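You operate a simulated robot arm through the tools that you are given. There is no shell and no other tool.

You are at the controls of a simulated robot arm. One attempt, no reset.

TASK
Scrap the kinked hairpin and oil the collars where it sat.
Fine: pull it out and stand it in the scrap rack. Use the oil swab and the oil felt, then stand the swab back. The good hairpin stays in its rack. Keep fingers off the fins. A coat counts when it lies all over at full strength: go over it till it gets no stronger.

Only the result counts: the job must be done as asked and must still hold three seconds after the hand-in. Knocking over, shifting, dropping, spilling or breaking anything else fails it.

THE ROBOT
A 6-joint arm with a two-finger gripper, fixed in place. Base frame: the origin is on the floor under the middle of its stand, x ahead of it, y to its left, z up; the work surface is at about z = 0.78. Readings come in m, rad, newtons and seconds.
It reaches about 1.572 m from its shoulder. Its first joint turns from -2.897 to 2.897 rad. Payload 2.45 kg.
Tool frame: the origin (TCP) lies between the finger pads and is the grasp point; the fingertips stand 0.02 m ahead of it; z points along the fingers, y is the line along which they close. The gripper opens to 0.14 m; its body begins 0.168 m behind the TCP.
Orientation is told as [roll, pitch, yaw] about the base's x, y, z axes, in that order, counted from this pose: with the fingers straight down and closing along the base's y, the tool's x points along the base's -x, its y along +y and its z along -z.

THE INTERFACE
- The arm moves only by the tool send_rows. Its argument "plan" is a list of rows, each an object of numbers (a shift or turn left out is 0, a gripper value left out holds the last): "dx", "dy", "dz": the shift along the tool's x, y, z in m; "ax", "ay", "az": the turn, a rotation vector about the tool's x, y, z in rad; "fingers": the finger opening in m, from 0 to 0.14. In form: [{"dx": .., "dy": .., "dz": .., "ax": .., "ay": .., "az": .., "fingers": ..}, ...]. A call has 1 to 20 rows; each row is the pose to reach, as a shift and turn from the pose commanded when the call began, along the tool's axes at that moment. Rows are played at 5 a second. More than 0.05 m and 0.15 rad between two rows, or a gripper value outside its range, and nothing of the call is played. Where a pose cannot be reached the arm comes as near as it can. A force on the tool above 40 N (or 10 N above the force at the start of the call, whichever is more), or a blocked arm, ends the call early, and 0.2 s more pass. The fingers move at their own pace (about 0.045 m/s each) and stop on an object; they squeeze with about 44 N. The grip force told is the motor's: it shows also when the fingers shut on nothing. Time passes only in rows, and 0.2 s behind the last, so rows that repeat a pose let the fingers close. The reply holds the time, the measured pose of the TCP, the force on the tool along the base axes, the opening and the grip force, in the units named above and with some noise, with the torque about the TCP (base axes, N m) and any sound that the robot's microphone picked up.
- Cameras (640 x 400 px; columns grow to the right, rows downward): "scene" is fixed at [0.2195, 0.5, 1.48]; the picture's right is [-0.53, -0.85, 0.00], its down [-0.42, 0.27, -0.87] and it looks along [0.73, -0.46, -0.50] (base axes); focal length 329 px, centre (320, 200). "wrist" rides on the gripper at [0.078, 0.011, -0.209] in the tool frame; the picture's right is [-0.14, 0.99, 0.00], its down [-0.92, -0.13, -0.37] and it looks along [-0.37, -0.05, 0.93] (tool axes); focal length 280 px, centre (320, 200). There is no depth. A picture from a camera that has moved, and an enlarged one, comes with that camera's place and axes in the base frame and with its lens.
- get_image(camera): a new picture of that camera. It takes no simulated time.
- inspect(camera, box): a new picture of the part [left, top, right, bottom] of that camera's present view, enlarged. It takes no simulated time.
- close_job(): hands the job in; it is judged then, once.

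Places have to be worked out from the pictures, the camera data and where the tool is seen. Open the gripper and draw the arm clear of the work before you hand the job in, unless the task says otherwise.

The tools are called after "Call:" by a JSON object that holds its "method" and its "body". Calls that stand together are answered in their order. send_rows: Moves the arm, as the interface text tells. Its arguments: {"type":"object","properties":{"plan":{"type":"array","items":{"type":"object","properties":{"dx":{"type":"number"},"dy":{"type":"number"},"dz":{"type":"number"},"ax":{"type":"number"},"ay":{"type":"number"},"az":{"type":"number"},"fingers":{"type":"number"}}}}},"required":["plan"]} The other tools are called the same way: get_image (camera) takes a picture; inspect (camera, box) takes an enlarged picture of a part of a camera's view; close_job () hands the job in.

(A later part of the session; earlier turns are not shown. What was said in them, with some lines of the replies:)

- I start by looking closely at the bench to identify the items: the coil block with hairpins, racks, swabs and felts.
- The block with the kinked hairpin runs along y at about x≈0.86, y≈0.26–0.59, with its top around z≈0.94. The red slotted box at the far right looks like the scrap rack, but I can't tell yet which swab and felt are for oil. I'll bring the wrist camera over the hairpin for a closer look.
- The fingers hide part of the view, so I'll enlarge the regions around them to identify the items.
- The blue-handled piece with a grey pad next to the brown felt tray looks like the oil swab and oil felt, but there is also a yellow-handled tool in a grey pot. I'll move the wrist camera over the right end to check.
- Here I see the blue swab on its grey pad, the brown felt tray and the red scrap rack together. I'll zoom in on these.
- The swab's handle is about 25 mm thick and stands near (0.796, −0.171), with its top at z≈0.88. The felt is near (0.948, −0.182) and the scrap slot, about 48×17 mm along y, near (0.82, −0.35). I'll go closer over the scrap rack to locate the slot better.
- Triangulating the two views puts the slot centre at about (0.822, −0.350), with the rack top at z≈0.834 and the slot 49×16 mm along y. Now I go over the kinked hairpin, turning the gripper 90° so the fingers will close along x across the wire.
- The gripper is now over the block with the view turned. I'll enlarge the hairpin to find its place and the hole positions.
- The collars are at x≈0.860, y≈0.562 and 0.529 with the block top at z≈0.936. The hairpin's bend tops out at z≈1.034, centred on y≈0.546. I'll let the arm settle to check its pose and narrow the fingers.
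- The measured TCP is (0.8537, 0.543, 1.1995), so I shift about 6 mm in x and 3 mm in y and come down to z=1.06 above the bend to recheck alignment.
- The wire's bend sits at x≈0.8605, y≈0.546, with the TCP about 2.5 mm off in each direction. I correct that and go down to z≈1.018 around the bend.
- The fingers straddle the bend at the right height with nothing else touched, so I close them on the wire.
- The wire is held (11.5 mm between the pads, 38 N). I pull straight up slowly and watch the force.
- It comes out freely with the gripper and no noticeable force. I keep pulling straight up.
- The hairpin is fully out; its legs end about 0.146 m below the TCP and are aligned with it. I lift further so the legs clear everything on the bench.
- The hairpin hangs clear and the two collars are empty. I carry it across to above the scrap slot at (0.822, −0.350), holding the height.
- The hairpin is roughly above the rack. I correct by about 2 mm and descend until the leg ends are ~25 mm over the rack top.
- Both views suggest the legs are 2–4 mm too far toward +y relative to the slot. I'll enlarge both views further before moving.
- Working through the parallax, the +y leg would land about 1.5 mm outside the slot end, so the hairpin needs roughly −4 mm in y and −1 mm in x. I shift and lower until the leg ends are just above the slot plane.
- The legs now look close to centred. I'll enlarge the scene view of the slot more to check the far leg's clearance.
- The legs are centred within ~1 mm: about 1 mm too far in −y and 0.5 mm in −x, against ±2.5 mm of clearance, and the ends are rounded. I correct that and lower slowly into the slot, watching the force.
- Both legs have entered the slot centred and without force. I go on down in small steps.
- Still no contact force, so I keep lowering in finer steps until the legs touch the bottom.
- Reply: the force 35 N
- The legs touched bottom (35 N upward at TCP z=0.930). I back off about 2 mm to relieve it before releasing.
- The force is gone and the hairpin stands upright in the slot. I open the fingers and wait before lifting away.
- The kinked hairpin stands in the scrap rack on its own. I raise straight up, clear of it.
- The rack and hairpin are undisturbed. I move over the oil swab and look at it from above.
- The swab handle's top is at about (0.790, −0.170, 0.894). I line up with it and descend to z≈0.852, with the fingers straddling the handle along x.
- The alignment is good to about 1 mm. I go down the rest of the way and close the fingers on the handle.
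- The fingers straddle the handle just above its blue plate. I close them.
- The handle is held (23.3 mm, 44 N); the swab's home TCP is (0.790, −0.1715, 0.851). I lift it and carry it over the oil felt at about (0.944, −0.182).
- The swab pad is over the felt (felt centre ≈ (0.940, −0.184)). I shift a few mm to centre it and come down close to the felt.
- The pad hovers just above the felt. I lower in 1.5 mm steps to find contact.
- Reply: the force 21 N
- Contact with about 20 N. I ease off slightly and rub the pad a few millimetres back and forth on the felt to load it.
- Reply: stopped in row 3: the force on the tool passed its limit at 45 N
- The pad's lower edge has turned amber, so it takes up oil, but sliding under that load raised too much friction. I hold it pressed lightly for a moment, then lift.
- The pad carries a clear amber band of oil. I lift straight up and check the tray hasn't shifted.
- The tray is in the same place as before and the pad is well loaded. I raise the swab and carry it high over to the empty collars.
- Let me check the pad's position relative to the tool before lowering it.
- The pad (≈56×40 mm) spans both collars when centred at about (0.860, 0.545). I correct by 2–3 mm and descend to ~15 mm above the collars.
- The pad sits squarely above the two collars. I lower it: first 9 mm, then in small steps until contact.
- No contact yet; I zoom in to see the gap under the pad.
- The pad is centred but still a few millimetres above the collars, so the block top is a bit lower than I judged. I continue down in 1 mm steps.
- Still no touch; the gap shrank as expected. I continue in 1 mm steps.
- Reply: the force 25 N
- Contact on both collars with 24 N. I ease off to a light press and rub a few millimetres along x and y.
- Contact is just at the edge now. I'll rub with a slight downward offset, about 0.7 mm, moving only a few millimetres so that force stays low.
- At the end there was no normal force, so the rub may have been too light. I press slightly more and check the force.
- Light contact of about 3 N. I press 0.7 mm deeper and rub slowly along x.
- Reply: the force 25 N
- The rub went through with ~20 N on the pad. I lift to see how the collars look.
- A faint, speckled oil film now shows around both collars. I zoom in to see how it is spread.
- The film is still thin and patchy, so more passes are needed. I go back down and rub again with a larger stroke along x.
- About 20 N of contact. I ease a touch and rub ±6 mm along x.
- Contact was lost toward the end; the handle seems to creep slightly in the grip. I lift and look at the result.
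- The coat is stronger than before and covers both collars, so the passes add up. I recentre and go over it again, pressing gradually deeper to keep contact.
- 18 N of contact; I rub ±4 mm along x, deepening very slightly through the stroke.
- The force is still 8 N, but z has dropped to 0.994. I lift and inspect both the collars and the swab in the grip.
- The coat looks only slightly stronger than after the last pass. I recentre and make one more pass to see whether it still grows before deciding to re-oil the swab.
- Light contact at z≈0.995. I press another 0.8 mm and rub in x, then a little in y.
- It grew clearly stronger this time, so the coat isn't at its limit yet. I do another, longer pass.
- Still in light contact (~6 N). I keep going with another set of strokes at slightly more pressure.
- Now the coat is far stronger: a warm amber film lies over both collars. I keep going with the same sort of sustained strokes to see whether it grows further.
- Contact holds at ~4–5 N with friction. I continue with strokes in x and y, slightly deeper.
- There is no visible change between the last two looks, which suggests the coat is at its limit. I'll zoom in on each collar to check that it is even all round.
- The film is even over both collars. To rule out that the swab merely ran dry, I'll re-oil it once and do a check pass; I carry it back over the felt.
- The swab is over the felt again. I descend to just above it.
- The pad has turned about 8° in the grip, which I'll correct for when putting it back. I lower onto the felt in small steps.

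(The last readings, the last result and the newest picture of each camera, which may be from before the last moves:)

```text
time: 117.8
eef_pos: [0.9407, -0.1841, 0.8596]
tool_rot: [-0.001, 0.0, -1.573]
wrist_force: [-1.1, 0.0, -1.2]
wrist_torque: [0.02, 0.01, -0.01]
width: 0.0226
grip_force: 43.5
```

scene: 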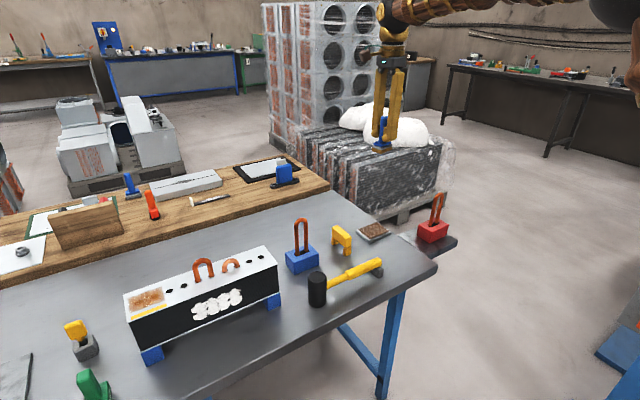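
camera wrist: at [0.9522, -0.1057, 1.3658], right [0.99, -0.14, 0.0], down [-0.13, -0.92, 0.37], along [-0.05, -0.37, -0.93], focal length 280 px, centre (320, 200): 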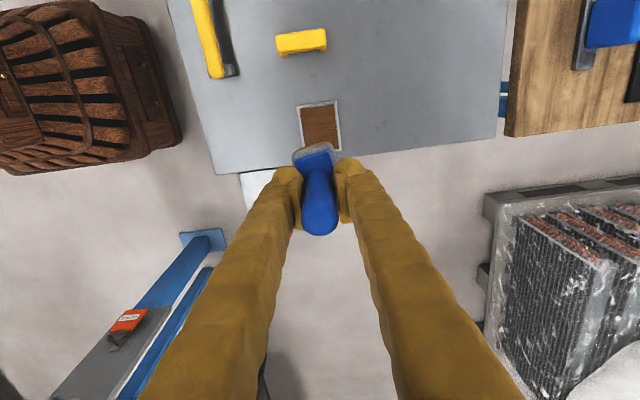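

Call:
{"method": "send_rows", "body": {"plan": [{"dz": 0.001}, {"dz": 0.002}, {"dz": 0.003}, {"dz": 0.004}]}}

```text
time: 118.8
eef_pos: [0.9405, -0.1844, 0.8556]
tool_rot: [-0.002, 0.001, -1.571]
wrist_force: [-1.6, -1.0, 1.1]
wrist_torque: [-0.08, 0.05, -0.06]
width: 0.0229
grip_force: 43.8
```

Call:
{"method": "send_rows", "body": {"plan": [{"dz": 0.001}, {"dz": 0.0012}, {"dz": 0.0012, "dy": 0.002}, {"dz": 0.0012, "dy": 0.004}, {"dz": 0.0012, "dy": 0.002}, {"dz": 0.0012, "dy": 0.0}, {"dz": 0.0012, "dy": -0.002}, {"dz": 0.0012, "dy": -0.004}, {"dz": 0.0012, "dy": -0.002}, {"dz": 0.0012, "dy": 0.0}]}}

Call:
{"method": "inspect", "body": {"camera": "scene", "box": [340, 180, 440, 260]}}

```text
time: 119.9
eef_pos: [0.9418, -0.1836, 0.8559]
tool_rot: [-0.003, 0.001, -1.568]
wrist_force: [-5.2, 2.9, 10.9]
wrist_torque: [-0.1, 0.06, -0.1]
width: 0.0227
grip_force: 44.3
stopped in row 5: the force on the tool passed its limit at 41 N (the readings are from after the stop); the commanded pose is now the measured one
```

```text
5.00 times, centred on (390, 220) of scene
camera zoom: at [0.2195, 0.5, 1.48], right [-0.53, -0.85, 0.0], down [-0.42, 0.27, -0.87], along [0.73, -0.46, -0.5], focal length 1644 px, centre (-30, 100)
```

zoom: 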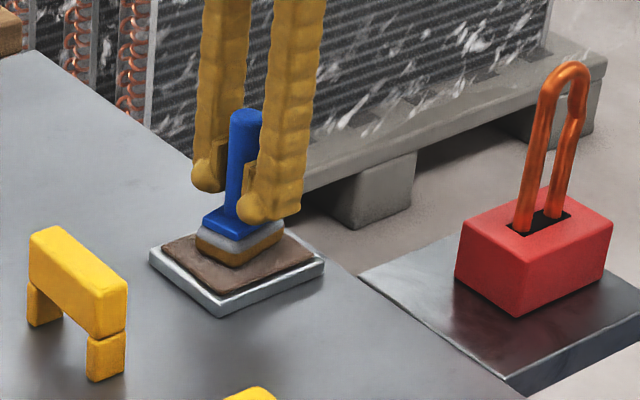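

The pad is pressed on the felt again (tray hasn't moved). I hold it a moment and lift straight up.

Call:
{"method": "send_rows", "body": {"plan": [{"dz": 0.0}, {"dz": 0.0}, {"dz": 0.0}, {"dz": -0.003}, {"dz": -0.01}, {"dz": -0.03}, {"dz": -0.07}, {"dz": -0.11}, {"dz": -0.11}]}}

Call:
{"method": "inspect", "body": {"camera": "scene", "box": [340, 160, 460, 280]}}

Call:
{"method": "inspect", "body": {"camera": "wrist", "box": [250, 80, 390, 200]}}

```text
time: 121.9
eef_pos: [0.9453, -0.184, 0.9664]
tool_rot: [-0.003, 0.0, -1.571]
wrist_force: [0.2, -0.6, -1.0]
wrist_torque: [0.02, -0.02, -0.02]
width: 0.0226
grip_force: 44.3
```

```text
3.33 times, centred on (400, 220) of scene
camera zoom: at [0.2195, 0.5, 1.48], right [-0.53, -0.85, 0.0], down [-0.42, 0.27, -0.87], along [0.73, -0.46, -0.5], focal length 1096 px, centre (53, 133)
```

zoom: 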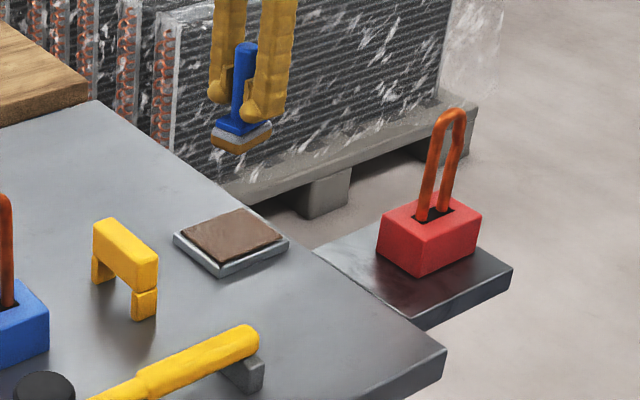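

```text
3.33 times, centred on (320, 140) of wrist
camera zoom: at [0.9562, -0.1066, 1.1751], right [0.99, -0.14, 0.0], down [-0.13, -0.92, 0.37], along [-0.05, -0.36, -0.93], focal length 935 px, centre (320, 400)
```

zoom: 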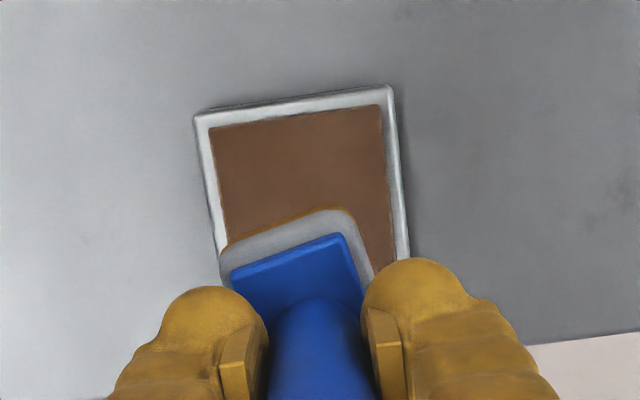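

The tray is still in place. I carry the freshly oiled swab back to the collars, turning it 0.16 rad on the way to square the pad up again.

Call:
{"method": "send_rows", "body": {"plan": [{"dz": -0.045}, {"dz": -0.09}, {"dz": -0.135}, {"dz": -0.18}, {"dx": 0.046, "dy": -0.0053, "dz": -0.184, "az": 0.01}, {"dx": 0.092, "dy": -0.0105, "dz": -0.184, "az": 0.02}, {"dx": 0.138, "dy": -0.0158, "dz": -0.184, "az": 0.03}, {"dx": 0.184, "dy": -0.021, "dz": -0.184, "az": 0.04}, {"dx": 0.23, "dy": -0.0263, "dz": -0.184, "az": 0.05}, {"dx": 0.276, "dy": -0.0315, "dz": -0.184, "az": 0.06}, {"dx": 0.322, "dy": -0.0368, "dz": -0.184, "az": 0.07}, {"dx": 0.368, "dy": -0.042, "dz": -0.184, "az": 0.08}, {"dx": 0.414, "dy": -0.0473, "dz": -0.184, "az": 0.09}, {"dx": 0.46, "dy": -0.0525, "dz": -0.184, "az": 0.1}, {"dx": 0.506, "dy": -0.0578, "dz": -0.184, "az": 0.11}, {"dx": 0.552, "dy": -0.063, "dz": -0.184, "az": 0.12}, {"dx": 0.598, "dy": -0.0683, "dz": -0.184, "az": 0.13}, {"dx": 0.644, "dy": -0.0735, "dz": -0.184, "az": 0.14}, {"dx": 0.69, "dy": -0.0788, "dz": -0.184, "az": 0.15}, {"dx": 0.7306, "dy": -0.0847, "dz": -0.184, "az": 0.16}]}}

Call:
{"method": "send_rows", "body": {"plan": [{"dz": 0.0}, {"dz": 0.0}]}}

Call:
{"method": "inspect", "body": {"camera": "wrist", "box": [250, 80, 390, 200]}}

Call:
{"method": "inspect", "body": {"camera": "scene", "box": [122, 280, 172, 315]}}

```text
time: 126.1
eef_pos: [0.8579, 0.5487, 1.1519]
tool_rot: [-0.003, 0.0, -1.732]
wrist_force: [-0.8, -0.9, -0.5]
wrist_torque: [0.07, 0.03, 0.04]
width: 0.0222
grip_force: 44.1
```

```text
time: 126.7
eef_pos: [0.8576, 0.547, 1.1517]
tool_rot: [-0.004, 0.0, -1.728]
wrist_force: [-0.7, -0.9, -0.2]
wrist_torque: [0.0, 0.05, 0.01]
width: 0.0221
grip_force: 44.1
```

```text
3.33 times, centred on (320, 140) of wrist
camera zoom: at [0.8815, 0.6226, 1.361], right [0.96, -0.29, 0.0], down [-0.27, -0.89, 0.37], along [-0.11, -0.35, -0.93], focal length 935 px, centre (320, 400)
```

zoom: 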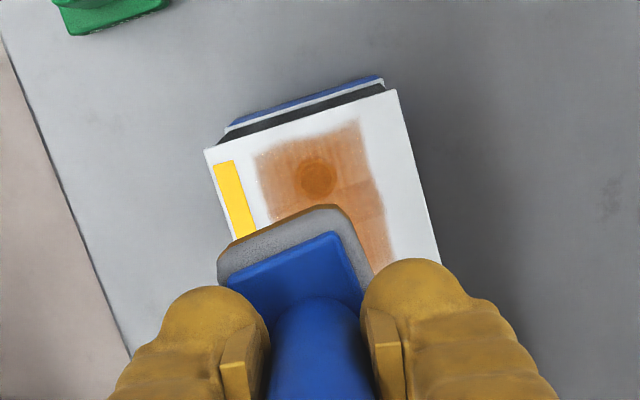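

```text
11.43 times, centred on (147, 298) of scene
camera zoom: at [0.2195, 0.5, 1.48], right [-0.53, -0.85, 0.0], down [-0.42, 0.27, -0.87], along [0.73, -0.46, -0.5], focal length 3758 px, centre (2297, -914)
```

zoom: 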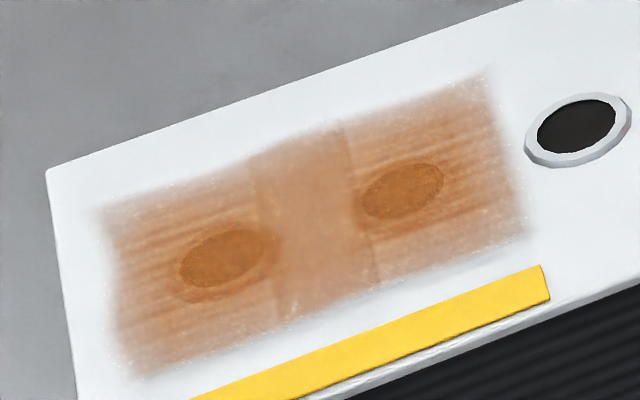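

The pad still looks turned in the grip, so it seems to rotate rather easily. I take a closer look from both cameras.

Call:
{"method": "inspect", "body": {"camera": "scene", "box": [80, 150, 180, 250]}}

Call:
{"method": "inspect", "body": {"camera": "wrist", "box": [270, 130, 370, 250]}}

```text
4.00 times, centred on (130, 200) of scene
camera zoom: at [0.2195, 0.5, 1.48], right [-0.53, -0.85, 0.0], down [-0.42, 0.27, -0.87], along [0.73, -0.46, -0.5], focal length 1315 px, centre (1080, 200)
```

zoom: 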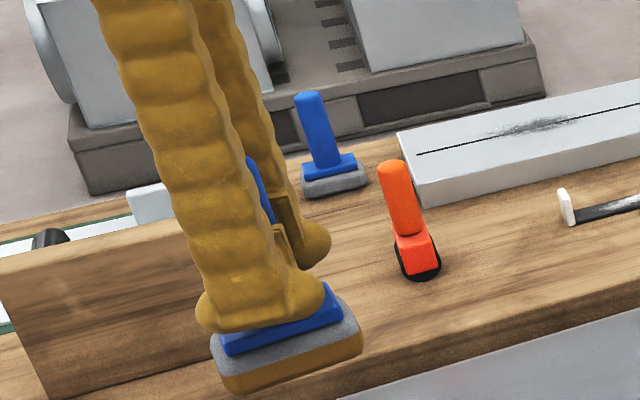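

```text
3.33 times, centred on (320, 190) of wrist
camera zoom: at [0.8815, 0.6226, 1.361], right [0.96, -0.29, 0.0], down [-0.27, -0.89, 0.37], along [-0.11, -0.35, -0.93], focal length 935 px, centre (320, 233)
```

zoom: 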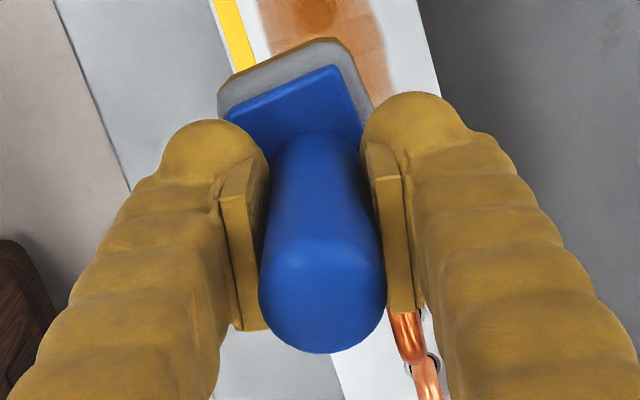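

The handle turns in the grip, leaving the pad about 8° off square, but it still covers both collars fully. I centre it and descend to just above them.

Call:
{"method": "send_rows", "body": {"plan": [{"dy": 0.003, "dz": 0.04}, {"dy": 0.003, "dz": 0.08}, {"dy": 0.003, "dz": 0.12}, {"dy": 0.003, "dz": 0.145}, {"dy": 0.003, "dz": 0.157}, {"dy": 0.003, "dz": 0.157}]}}

Call:
{"method": "inspect", "body": {"camera": "scene", "box": [115, 270, 185, 320]}}

Call:
{"method": "inspect", "body": {"camera": "wrist", "box": [250, 100, 390, 220]}}

```text
time: 128.1
eef_pos: [0.8619, 0.5458, 0.9934]
tool_rot: [-0.002, 0.0, -1.731]
wrist_force: [-0.3, 0.6, -1.5]
wrist_torque: [0.02, 0.01, -0.02]
width: 0.0221
grip_force: 44.4
```

```text
8.00 times, centred on (150, 295) of scene
camera zoom: at [0.2195, 0.5, 1.48], right [-0.53, -0.85, 0.0], down [-0.42, 0.27, -0.87], along [0.73, -0.46, -0.5], focal length 2631 px, centre (1680, -560)
```

zoom: 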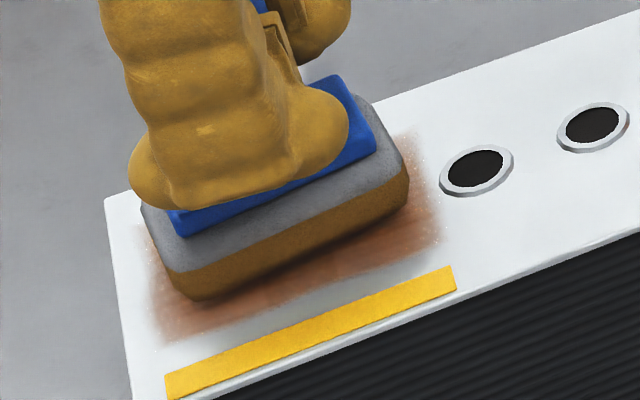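

```text
3.33 times, centred on (320, 160) of wrist
camera zoom: at [0.8856, 0.621, 1.2015], right [0.96, -0.29, 0.0], down [-0.27, -0.89, 0.37], along [-0.11, -0.35, -0.93], focal length 935 px, centre (320, 333)
```

zoom: 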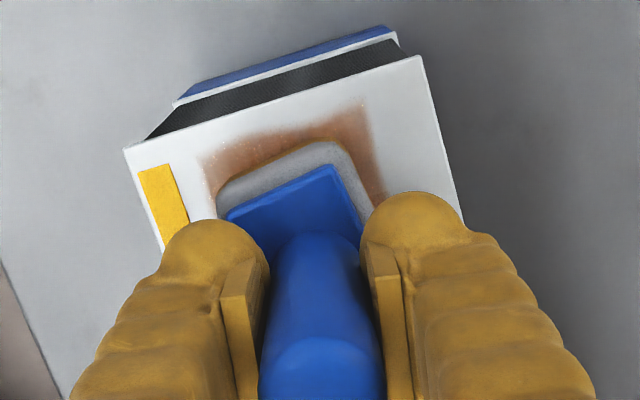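

The pad is above the film and covers both collars. I lower to contact.

Call:
{"method": "send_rows", "body": {"plan": [{"dz": 0.002}, {"dz": 0.004}, {"dz": 0.005}, {"dz": 0.006}, {"dz": 0.007}]}}

```text
time: 129.3
eef_pos: [0.8601, 0.5464, 0.9873]
tool_rot: [-0.003, 0.0, -1.73]
wrist_force: [-9.0, -1.5, 22.1]
wrist_torque: [-0.09, 0.07, -0.14]
width: 0.022
grip_force: 44.0
```

Contact at about 22 N; I ease slightly and rub as before.

Call:
{"method": "send_rows", "body": {"plan": [{"dz": -0.0006}, {"dz": -0.0006, "dy": 0.002}, {"dz": -0.0006, "dy": 0.004}, {"dz": -0.0006, "dy": 0.002}, {"dz": -0.0006, "dy": 0.0}, {"dz": -0.0005, "dy": -0.002}, {"dz": -0.0005, "dy": -0.004}, {"dz": -0.0005, "dy": -0.002}, {"dz": -0.0004, "dy": 0.0}, {"dz": -0.0004, "dy": 0.002}, {"dz": -0.0003, "dy": 0.004}, {"dz": -0.0003, "dy": 0.002}, {"dz": -0.0002, "dy": 0.0}, {"dz": -0.0002, "dy": -0.002}, {"dz": -0.0001, "dy": -0.004}, {"dz": -0.0001, "dy": -0.002}, {"dz": 0.0, "dy": 0.0}]}}

```text
time: 132.9
eef_pos: [0.8591, 0.5477, 0.9868]
tool_rot: [-0.003, 0.0, -1.729]
wrist_force: [-13.2, 0.3, 15.0]
wrist_torque: [-0.13, 0.4, -0.14]
width: 0.0217
grip_force: 44.5
```

Call:
{"method": "send_rows", "body": {"plan": [{"dz": 0.0}, {"dz": 0.0, "dy": 0.002}, {"dz": 0.0, "dy": 0.004}, {"dz": 0.0, "dy": 0.002}, {"dz": 0.0, "dy": 0.0}, {"dz": 0.0001, "dy": -0.002}, {"dz": 0.0001, "dy": -0.004}, {"dz": 0.0001, "dy": -0.002}, {"dz": 0.0002, "dy": 0.0}, {"dz": 0.0002, "dx": 0.0015}, {"dz": 0.0002, "dx": 0.003}, {"dz": 0.0002, "dx": 0.0015}, {"dz": 0.0002, "dx": 0.0}, {"dz": 0.0003, "dx": -0.0015}, {"dz": 0.0003, "dx": -0.003}, {"dz": 0.0003, "dx": -0.0015}, {"dz": 0.0003, "dx": 0.0}]}}

Call:
{"method": "send_rows", "body": {"plan": [{"dz": -0.003}, {"dz": -0.012}, {"dz": -0.04}, {"dz": -0.08}, {"dz": -0.12}, {"dz": -0.12}]}}

Call:
{"method": "inspect", "body": {"camera": "scene", "box": [122, 280, 172, 315]}}

Call:
{"method": "inspect", "body": {"camera": "scene", "box": [80, 170, 180, 270]}}

Call:
{"method": "inspect", "body": {"camera": "wrist", "box": [250, 100, 390, 220]}}

```text
time: 136.5
eef_pos: [0.8619, 0.5452, 0.9863]
tool_rot: [-0.002, 0.001, -1.73]
wrist_force: [0.6, -3.1, 3.6]
wrist_torque: [-0.07, -0.09, -0.05]
width: 0.0218
grip_force: 44.0
```

```text
time: 137.9
eef_pos: [0.8599, 0.5457, 1.1079]
tool_rot: [-0.004, 0.001, -1.728]
wrist_force: [1.1, 0.5, -0.4]
wrist_torque: [0.03, 0.01, -0.01]
width: 0.0219
grip_force: 44.0
```

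```text
11.43 times, centred on (147, 298) of scene
camera zoom: at [0.2195, 0.5, 1.48], right [-0.53, -0.85, 0.0], down [-0.42, 0.27, -0.87], along [0.73, -0.46, -0.5], focal length 3758 px, centre (2297, -914)
```

zoom: 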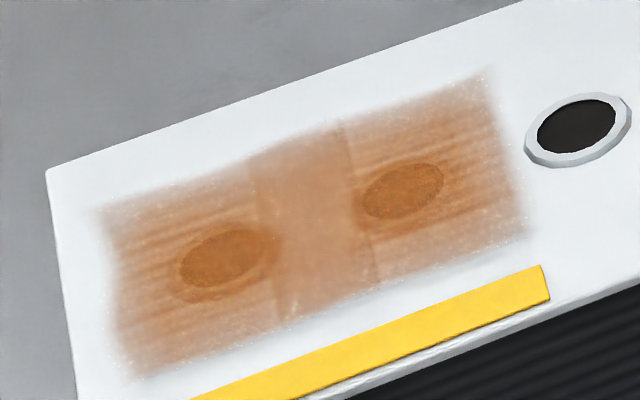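

```text
4.00 times, centred on (130, 220) of scene
camera zoom: at [0.2195, 0.5, 1.48], right [-0.53, -0.85, 0.0], down [-0.42, 0.27, -0.87], along [0.73, -0.46, -0.5], focal length 1315 px, centre (1080, 120)
```

zoom: 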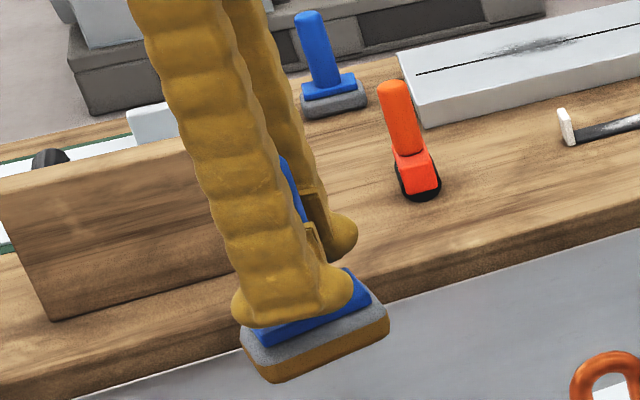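

```text
3.33 times, centred on (320, 160) of wrist
camera zoom: at [0.8841, 0.6213, 1.3164], right [0.96, -0.29, 0.0], down [-0.27, -0.89, 0.37], along [-0.11, -0.35, -0.93], focal length 935 px, centre (320, 333)
```

zoom: 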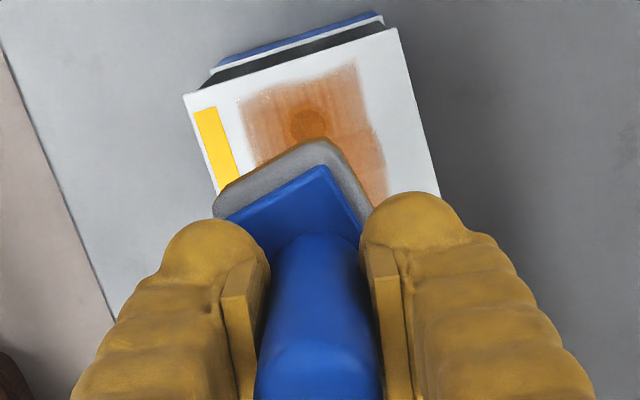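

Re-oiling changed nothing in the coat: it's even amber over both collars and no stronger than before, so it is at full strength. Now I bring the swab back toward its home spot, turning it on the way.

Call:
{"method": "send_rows", "body": {"plan": [{"dz": -0.04}, {"dx": -0.02, "dy": 0.0013, "dz": -0.045, "az": 0.01}, {"dx": -0.06, "dy": 0.0038, "dz": -0.045, "az": 0.02}, {"dx": -0.104, "dy": 0.0065, "dz": -0.045, "az": 0.03}, {"dx": -0.148, "dy": 0.0093, "dz": -0.045, "az": 0.04}, {"dx": -0.192, "dy": 0.0121, "dz": -0.045, "az": 0.05}, {"dx": -0.236, "dy": 0.0148, "dz": -0.045, "az": 0.06}, {"dx": -0.28, "dy": 0.0176, "dz": -0.045, "az": 0.075}, {"dx": -0.324, "dy": 0.0204, "dz": -0.045, "az": 0.09}, {"dx": -0.368, "dy": 0.0231, "dz": -0.045, "az": 0.105}, {"dx": -0.412, "dy": 0.0259, "dz": -0.045, "az": 0.12}, {"dx": -0.456, "dy": 0.0287, "dz": -0.045, "az": 0.135}, {"dx": -0.5, "dy": 0.0314, "dz": -0.045, "az": 0.15}, {"dx": -0.544, "dy": 0.0342, "dz": -0.045, "az": 0.165}, {"dx": -0.588, "dy": 0.037, "dz": -0.045, "az": 0.175}, {"dx": -0.632, "dy": 0.0397, "dz": -0.045, "az": 0.185}, {"dx": -0.67, "dy": 0.0421, "dz": -0.045, "az": 0.19}, {"dx": -0.7, "dy": 0.044, "dz": -0.045, "az": 0.195}, {"dx": -0.719, "dy": 0.0452, "dz": -0.045, "az": 0.2}, {"dx": -0.719, "dy": 0.0452, "dz": -0.045, "az": 0.2}]}}

Call:
{"method": "get_image", "body": {"camera": "wrist"}}

Call:
{"method": "inspect", "body": {"camera": "wrist", "box": [250, 100, 390, 220]}}

Call:
{"method": "get_image", "body": {"camera": "scene"}}

```text
time: 142.1
eef_pos: [0.794, -0.1697, 1.15]
tool_rot: [-0.003, 0.0, -1.93]
wrist_force: [-0.1, 0.2, -1.2]
wrist_torque: [0.01, 0.05, -0.01]
width: 0.0218
grip_force: 44.1
```

```text
taken
camera wrist: at [0.8321, -0.1005, 1.3598], right [0.88, -0.48, 0.0], down [-0.44, -0.82, 0.37], along [-0.18, -0.32, -0.93], focal length 280 px, centre (320, 200)
```

wrist: 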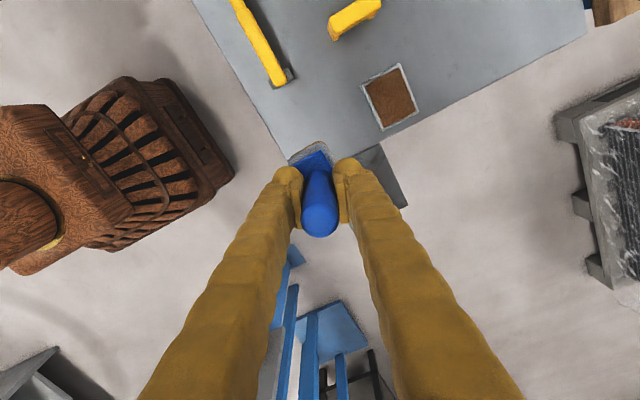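

```text
3.33 times, centred on (320, 160) of wrist
camera zoom: at [0.8321, -0.1005, 1.3598], right [0.88, -0.48, 0.0], down [-0.44, -0.82, 0.37], along [-0.18, -0.32, -0.93], focal length 935 px, centre (320, 333)
```

zoom: 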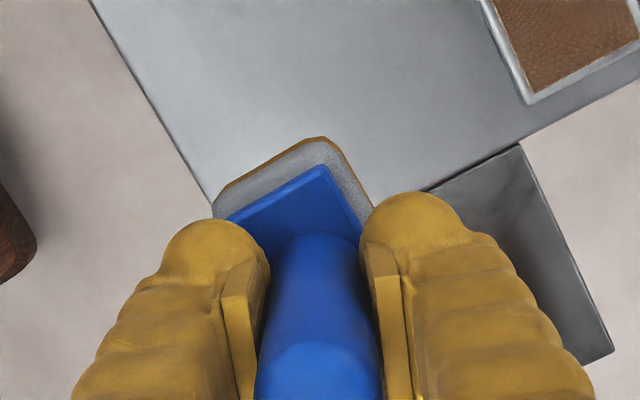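

```text
taken
```

scene: 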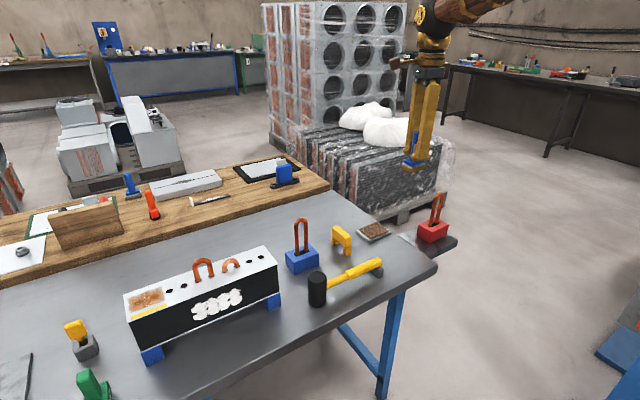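

The pad is now square with the table edges and sits about 3 mm off its home position in x. I correct and descend to just above the table.

Call:
{"method": "send_rows", "body": {"plan": [{"dx": -0.0012, "dy": -0.0031, "dz": 0.045}, {"dx": -0.0012, "dy": -0.0031, "dz": 0.09}, {"dx": -0.0012, "dy": -0.0031, "dz": 0.135}, {"dx": -0.0012, "dy": -0.0031, "dz": 0.18}, {"dx": -0.0012, "dy": -0.0031, "dz": 0.22}, {"dx": -0.0012, "dy": -0.0031, "dz": 0.255}, {"dx": -0.0012, "dy": -0.0031, "dz": 0.28}, {"dx": -0.0012, "dy": -0.0031, "dz": 0.295}, {"dx": -0.0012, "dy": -0.0031, "dz": 0.302}, {"dx": -0.0012, "dy": -0.0031, "dz": 0.302}]}}

Call:
{"method": "inspect", "body": {"camera": "scene", "box": [360, 180, 460, 280]}}

Call:
{"method": "inspect", "body": {"camera": "wrist", "box": [240, 80, 400, 220]}}

```text
time: 144.3
eef_pos: [0.7901, -0.17, 0.8485]
tool_rot: [-0.003, 0.001, -1.929]
wrist_force: [0.3, 0.2, -0.8]
wrist_torque: [0.04, 0.01, 0.0]
width: 0.0217
grip_force: 44.4
```

```text
4.00 times, centred on (410, 230) of scene
camera zoom: at [0.2195, 0.5, 1.48], right [-0.53, -0.85, 0.0], down [-0.42, 0.27, -0.87], along [0.73, -0.46, -0.5], focal length 1315 px, centre (-40, 80)
```

zoom: 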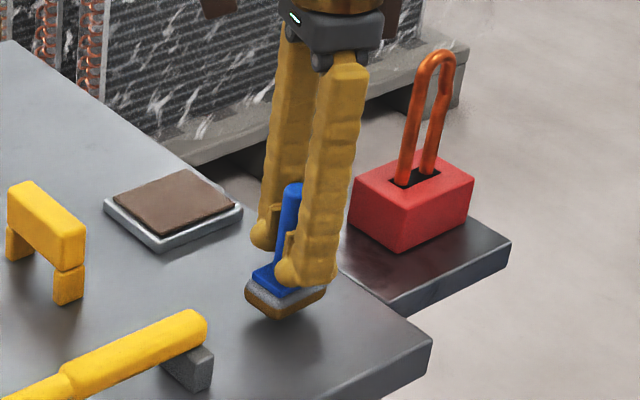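

```text
2.86 times, centred on (320, 150) of wrist
camera zoom: at [0.8273, -0.1009, 1.0578], right [0.88, -0.48, 0.0], down [-0.44, -0.82, 0.37], along [-0.18, -0.32, -0.93], focal length 801 px, centre (320, 343)
```

zoom: 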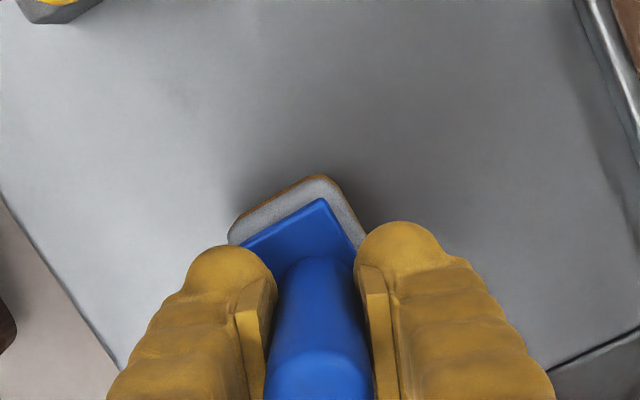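

The swab hangs ~10 mm above its spot, matching its old place in the view. I lower it in small steps until it touches the table.

Call:
{"method": "send_rows", "body": {"plan": [{"dz": 0.002}, {"dz": 0.004}, {"dz": 0.006}, {"dz": 0.0075}, {"dz": 0.009}]}}

```text
time: 145.5
eef_pos: [0.7878, -0.1715, 0.84]
tool_rot: [-0.003, 0.0, -1.928]
wrist_force: [0.0, -0.1, -0.6]
wrist_torque: [0.03, -0.05, 0.03]
width: 0.0216
grip_force: 44.2
```

Call:
{"method": "send_rows", "body": {"plan": [{"dz": 0.001}, {"dz": 0.002}, {"dz": 0.003}, {"dz": 0.003}]}}

```text
time: 146.5
eef_pos: [0.7881, -0.1709, 0.8362]
tool_rot: [-0.004, -0.001, -1.931]
wrist_force: [-0.5, 0.2, -0.4]
wrist_torque: [0.01, 0.01, -0.02]
width: 0.0217
grip_force: 44.7
```

Call:
{"method": "send_rows", "body": {"plan": [{"dz": 0.001}, {"dz": 0.0015}, {"dz": 0.0015}]}}

Call:
{"method": "inspect", "body": {"camera": "scene", "box": [380, 220, 440, 270]}}

```text
time: 147.3
eef_pos: [0.7876, -0.1705, 0.8372]
tool_rot: [-0.002, 0.001, -1.93]
wrist_force: [-2.4, 5.9, 33.0]
wrist_torque: [0.18, 0.01, 0.01]
width: 0.0218
grip_force: 44.0
```

```text
8.00 times, centred on (410, 245) of scene
camera zoom: at [0.2195, 0.5, 1.48], right [-0.53, -0.85, 0.0], down [-0.42, 0.27, -0.87], along [0.73, -0.46, -0.5], focal length 2631 px, centre (-400, -160)
```

zoom: 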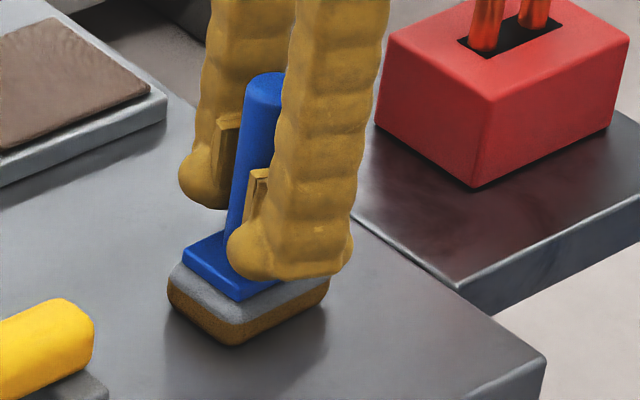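

It stands on the table (33 N). I back off about 1.2 mm to relieve the push before opening.

Call:
{"method": "send_rows", "body": {"plan": [{"dz": -0.0006}, {"dz": -0.0012}, {"dz": -0.0012}]}}

```text
time: 148.1
eef_pos: [0.7873, -0.1698, 0.8371]
tool_rot: [-0.005, 0.0, -1.931]
wrist_force: [7.0, -1.6, 7.8]
wrist_torque: [-0.01, -0.17, -0.07]
width: 0.0216
grip_force: 43.9
```

Call:
{"method": "send_rows", "body": {"plan": [{"dz": -0.0004}, {"dz": -0.0004, "fingers": 0.03}, {"dz": -0.0004, "fingers": 0.045}, {"dz": -0.0004, "fingers": 0.06}, {"dz": -0.0004, "fingers": 0.07}, {"dz": -0.0004, "fingers": 0.07}]}}

Call:
{"method": "inspect", "body": {"camera": "scene", "box": [360, 180, 460, 280]}}

Call:
{"method": "inspect", "body": {"camera": "wrist", "box": [220, 80, 420, 240]}}

```text
time: 149.5
eef_pos: [0.7866, -0.1699, 0.8386]
tool_rot: [-0.004, 0.0, -1.931]
wrist_force: [0.1, 0.4, 0.2]
wrist_torque: [-0.01, 0.0, -0.04]
width: 0.0699
grip_force: 0.0
```

```text
4.00 times, centred on (410, 230) of scene
camera zoom: at [0.2195, 0.5, 1.48], right [-0.53, -0.85, 0.0], down [-0.42, 0.27, -0.87], along [0.73, -0.46, -0.5], focal length 1315 px, centre (-40, 80)
```

zoom: 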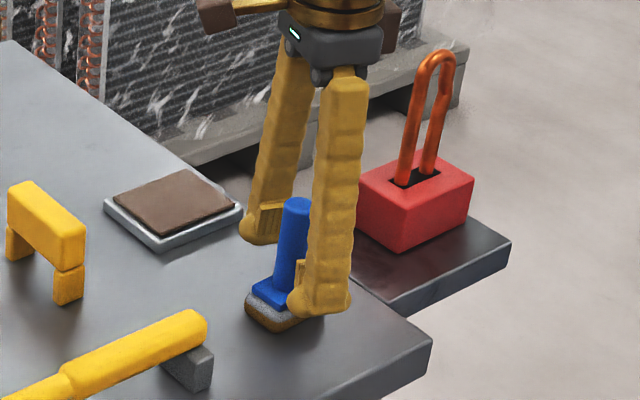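

```text
2.50 times, centred on (320, 160) of wrist
camera zoom: at [0.826, -0.1012, 1.0461], right [0.88, -0.48, 0.0], down [-0.44, -0.82, 0.37], along [-0.18, -0.32, -0.93], focal length 701 px, centre (320, 300)
```

zoom: 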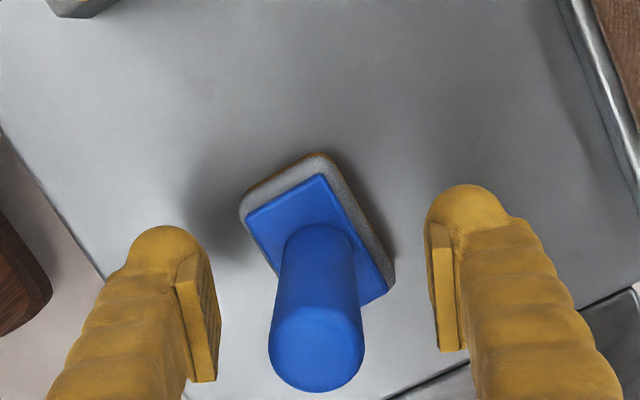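

The swab stands free at its old place, squared up. I lift the open gripper straight up and away.

Call:
{"method": "send_rows", "body": {"plan": [{"dz": -0.02}, {"dz": -0.05}, {"dz": -0.09}, {"dz": -0.135}, {"dz": -0.18}, {"dz": -0.225}, {"dz": -0.27}, {"dz": -0.31}, {"dz": -0.31}]}}

Call:
{"method": "get_image", "body": {"camera": "scene"}}

Call:
{"method": "inspect", "body": {"camera": "scene", "box": [340, 180, 460, 280]}}

Call:
{"method": "inspect", "body": {"camera": "scene", "box": [270, 200, 470, 325]}}

Call:
{"method": "inspect", "body": {"camera": "scene", "box": [100, 230, 300, 370]}}

```text
time: 151.5
eef_pos: [0.79, -0.1718, 1.1442]
tool_rot: [-0.005, 0.0, -1.929]
wrist_force: [-0.1, -0.3, 0.8]
wrist_torque: [0.02, -0.02, 0.02]
width: 0.0701
grip_force: 0.0
```

```text
taken
```

scene: 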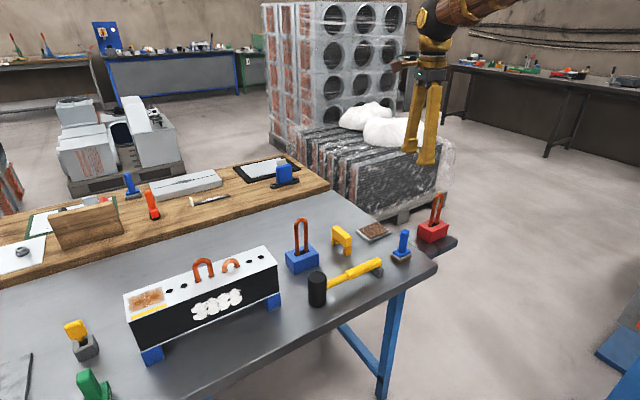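

```text
4.00 times, centred on (400, 230) of scene
camera zoom: at [0.2195, 0.5, 1.48], right [-0.53, -0.85, 0.0], down [-0.42, 0.27, -0.87], along [0.73, -0.46, -0.5], focal length 1315 px, centre (0, 80)
```

zoom: 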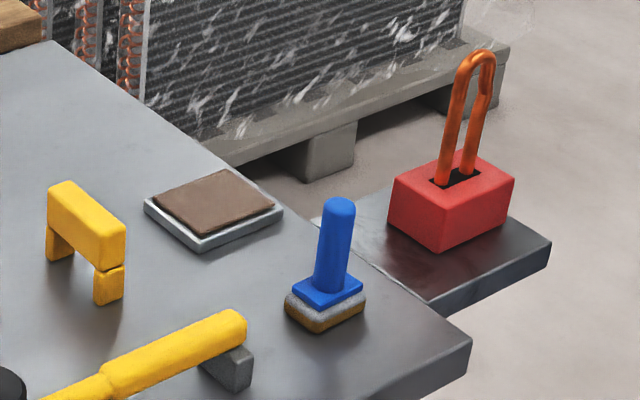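

```text
3.20 times, centred on (370, 262) of scene
camera zoom: at [0.2195, 0.5, 1.48], right [-0.53, -0.85, 0.0], down [-0.42, 0.27, -0.87], along [0.73, -0.46, -0.5], focal length 1052 px, centre (160, 0)
```

zoom: 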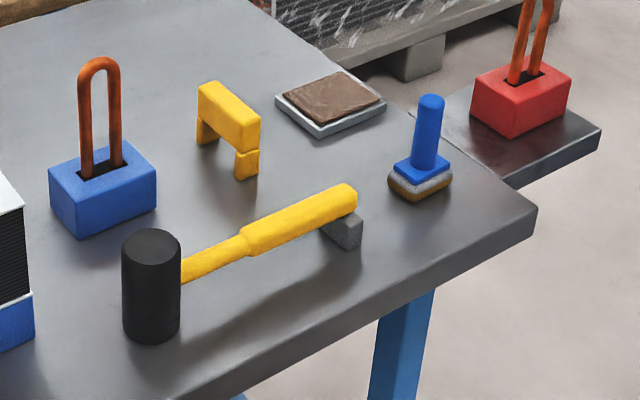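

```text
2.86 times, centred on (200, 300) of scene
camera zoom: at [0.2195, 0.5, 1.48], right [-0.53, -0.85, 0.0], down [-0.42, 0.27, -0.87], along [0.73, -0.46, -0.5], focal length 940 px, centre (663, -86)
```

zoom: 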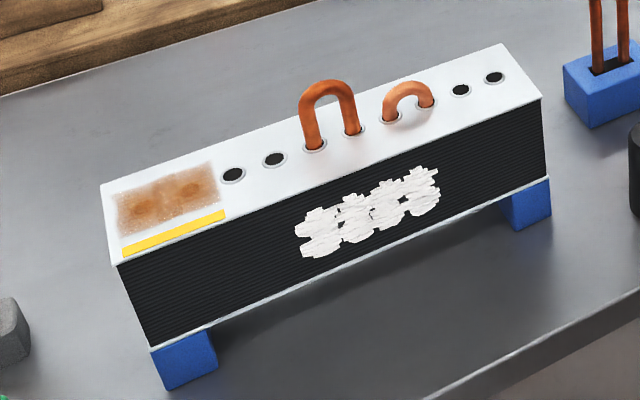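

Everything looks in place: hairpin in the scrap rack, good hairpin and all other items unmoved, swab back. I take one overhead look at the coated collars to be sure the coat has no gaps.

Call:
{"method": "send_rows", "body": {"plan": [{"dz": -0.03}, {"dx": 0.03, "dy": -0.0067, "dz": -0.04}, {"dx": 0.075, "dy": -0.0167, "dz": -0.04}, {"dx": 0.12, "dy": -0.0267, "dz": -0.04}, {"dx": 0.165, "dy": -0.0367, "dz": -0.04}, {"dx": 0.21, "dy": -0.0467, "dz": -0.04}, {"dx": 0.255, "dy": -0.0567, "dz": -0.04}, {"dx": 0.3, "dy": -0.0667, "dz": -0.04}, {"dx": 0.345, "dy": -0.0767, "dz": -0.04}, {"dx": 0.39, "dy": -0.0867, "dz": -0.04}, {"dx": 0.435, "dy": -0.0967, "dz": -0.04}, {"dx": 0.48, "dy": -0.1067, "dz": -0.04}, {"dx": 0.525, "dy": -0.1167, "dz": -0.04}, {"dx": 0.57, "dy": -0.1267, "dz": -0.04}, {"dx": 0.615, "dy": -0.1367, "dz": -0.04}, {"dx": 0.66, "dy": -0.1467, "dz": -0.04}, {"dx": 0.705, "dy": -0.1567, "dz": -0.04}, {"dx": 0.75, "dy": -0.1667, "dz": -0.04}, {"dx": 0.7858, "dy": -0.1747, "dz": -0.04}, {"dx": 0.7858, "dy": -0.1747, "dz": -0.04}]}}

Call:
{"method": "get_image", "body": {"camera": "wrist"}}

Call:
{"method": "inspect", "body": {"camera": "wrist", "box": [280, 150, 380, 230]}}

```text
time: 155.7
eef_pos: [0.9009, 0.628, 1.1888]
tool_rot: [-0.002, 0.001, -1.93]
wrist_force: [-0.4, 0.8, 0.9]
wrist_torque: [0.03, 0.05, 0.01]
width: 0.0702
grip_force: 0.0
```

```text
taken
camera wrist: at [0.9395, 0.697, 1.3981], right [0.88, -0.48, 0.0], down [-0.44, -0.82, 0.37], along [-0.18, -0.32, -0.93], focal length 280 px, centre (320, 200)
```

wrist: 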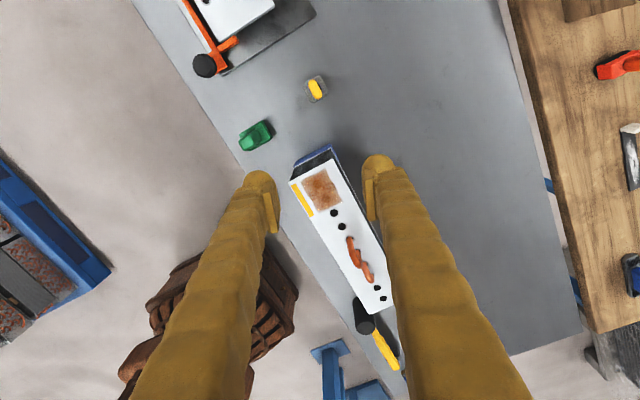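

```text
5.00 times, centred on (330, 190) of wrist
camera zoom: at [0.9395, 0.697, 1.3981], right [0.88, -0.48, 0.0], down [-0.44, -0.82, 0.37], along [-0.18, -0.32, -0.93], focal length 1402 px, centre (270, 250)
```

zoom: 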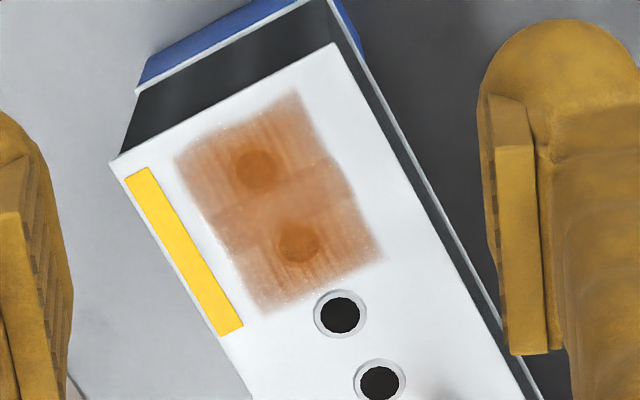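

The coat is even and wraps both collars completely, leaving the neighbouring collars clean. I draw the arm up and back, clear of the work, with the gripper open.

Call:
{"method": "send_rows", "body": {"plan": [{"dz": -0.04, "fingers": 0.1}, {"dx": -0.03, "dy": -0.009, "dz": -0.07, "fingers": 0.14}, {"dx": -0.065, "dy": -0.019, "dz": -0.09}, {"dx": -0.1, "dy": -0.029, "dz": -0.11}, {"dx": -0.14, "dy": -0.041, "dz": -0.12}, {"dx": -0.18, "dy": -0.053, "dz": -0.12}, {"dx": -0.22, "dy": -0.064, "dz": -0.12}, {"dx": -0.24, "dy": -0.07, "dz": -0.12}, {"dx": -0.24, "dy": -0.07, "dz": -0.12}, {"dx": -0.24, "dy": -0.07, "dz": -0.12}]}}

Call:
{"method": "get_image", "body": {"camera": "scene"}}

Call:
{"method": "inspect", "body": {"camera": "scene", "box": [340, 180, 460, 280]}}

```text
time: 157.9
eef_pos: [0.7503, 0.4267, 1.3082]
tool_rot: [-0.005, -0.002, -1.931]
wrist_force: [0.7, -0.1, 0.5]
wrist_torque: [0.02, -0.06, -0.03]
width: 0.14
grip_force: 0.0
```

```text
taken
```

scene: 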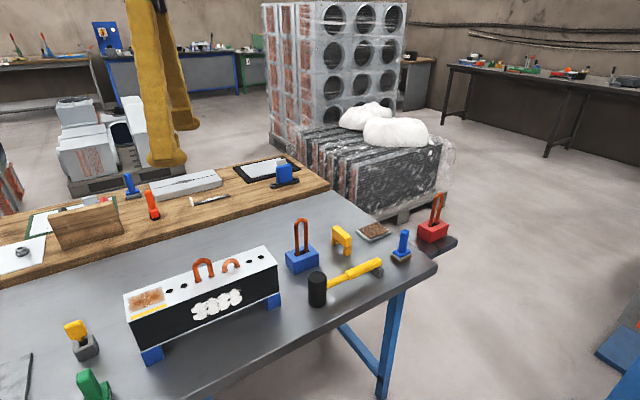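

```text
4.00 times, centred on (400, 230) of scene
camera zoom: at [0.2195, 0.5, 1.48], right [-0.53, -0.85, 0.0], down [-0.42, 0.27, -0.87], along [0.73, -0.46, -0.5], focal length 1315 px, centre (0, 80)
```

zoom: 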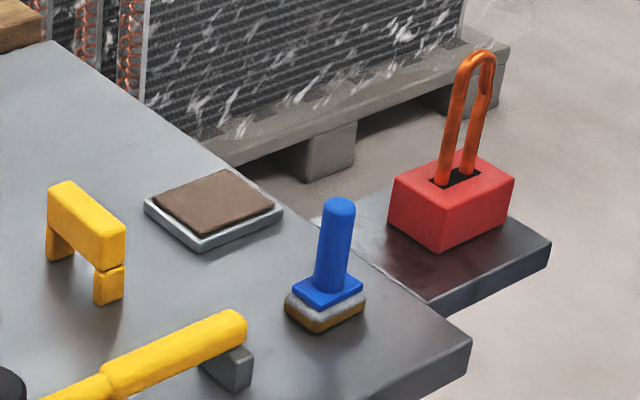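

The arm is clear with the gripper open. The kinked hairpin stands in the red scrap rack, the collars carry a full coat, the swab is back in its place and the good hairpin is untouched, so I hand the job in.

Call:
{"method": "close_job", "body": {}}

```text
The job is handed in.
```

The kinked hairpin now stands in the red scrap rack, and both collars where it sat are oiled. The job is handed in, but no verdict has come back yet.

- **Hairpin:** it came straight out of the block without resistance. It stands on its own in the scrap slot.
- **Oil coat:** I went over the two collars in several passes. The film turned an even amber over both, with no gaps seen from above. I then re-oiled the swab and made one more check pass, which made it no stronger. The film also covers the white plate just around the two collars, but the next collars along stayed clean.
- **Swab:** it stands upright and square at its old spot, within about 3 mm.
- **Everything else:** the good hairpin stayed in its rack. The felt tray and the other bench items look unmoved in the last pictures. The fingers stayed above the block's top plate, so they never touched the fins.

Twice the arm stopped itself at just over 40 N, when I slid the swab on the felt. The tray did not move either time.
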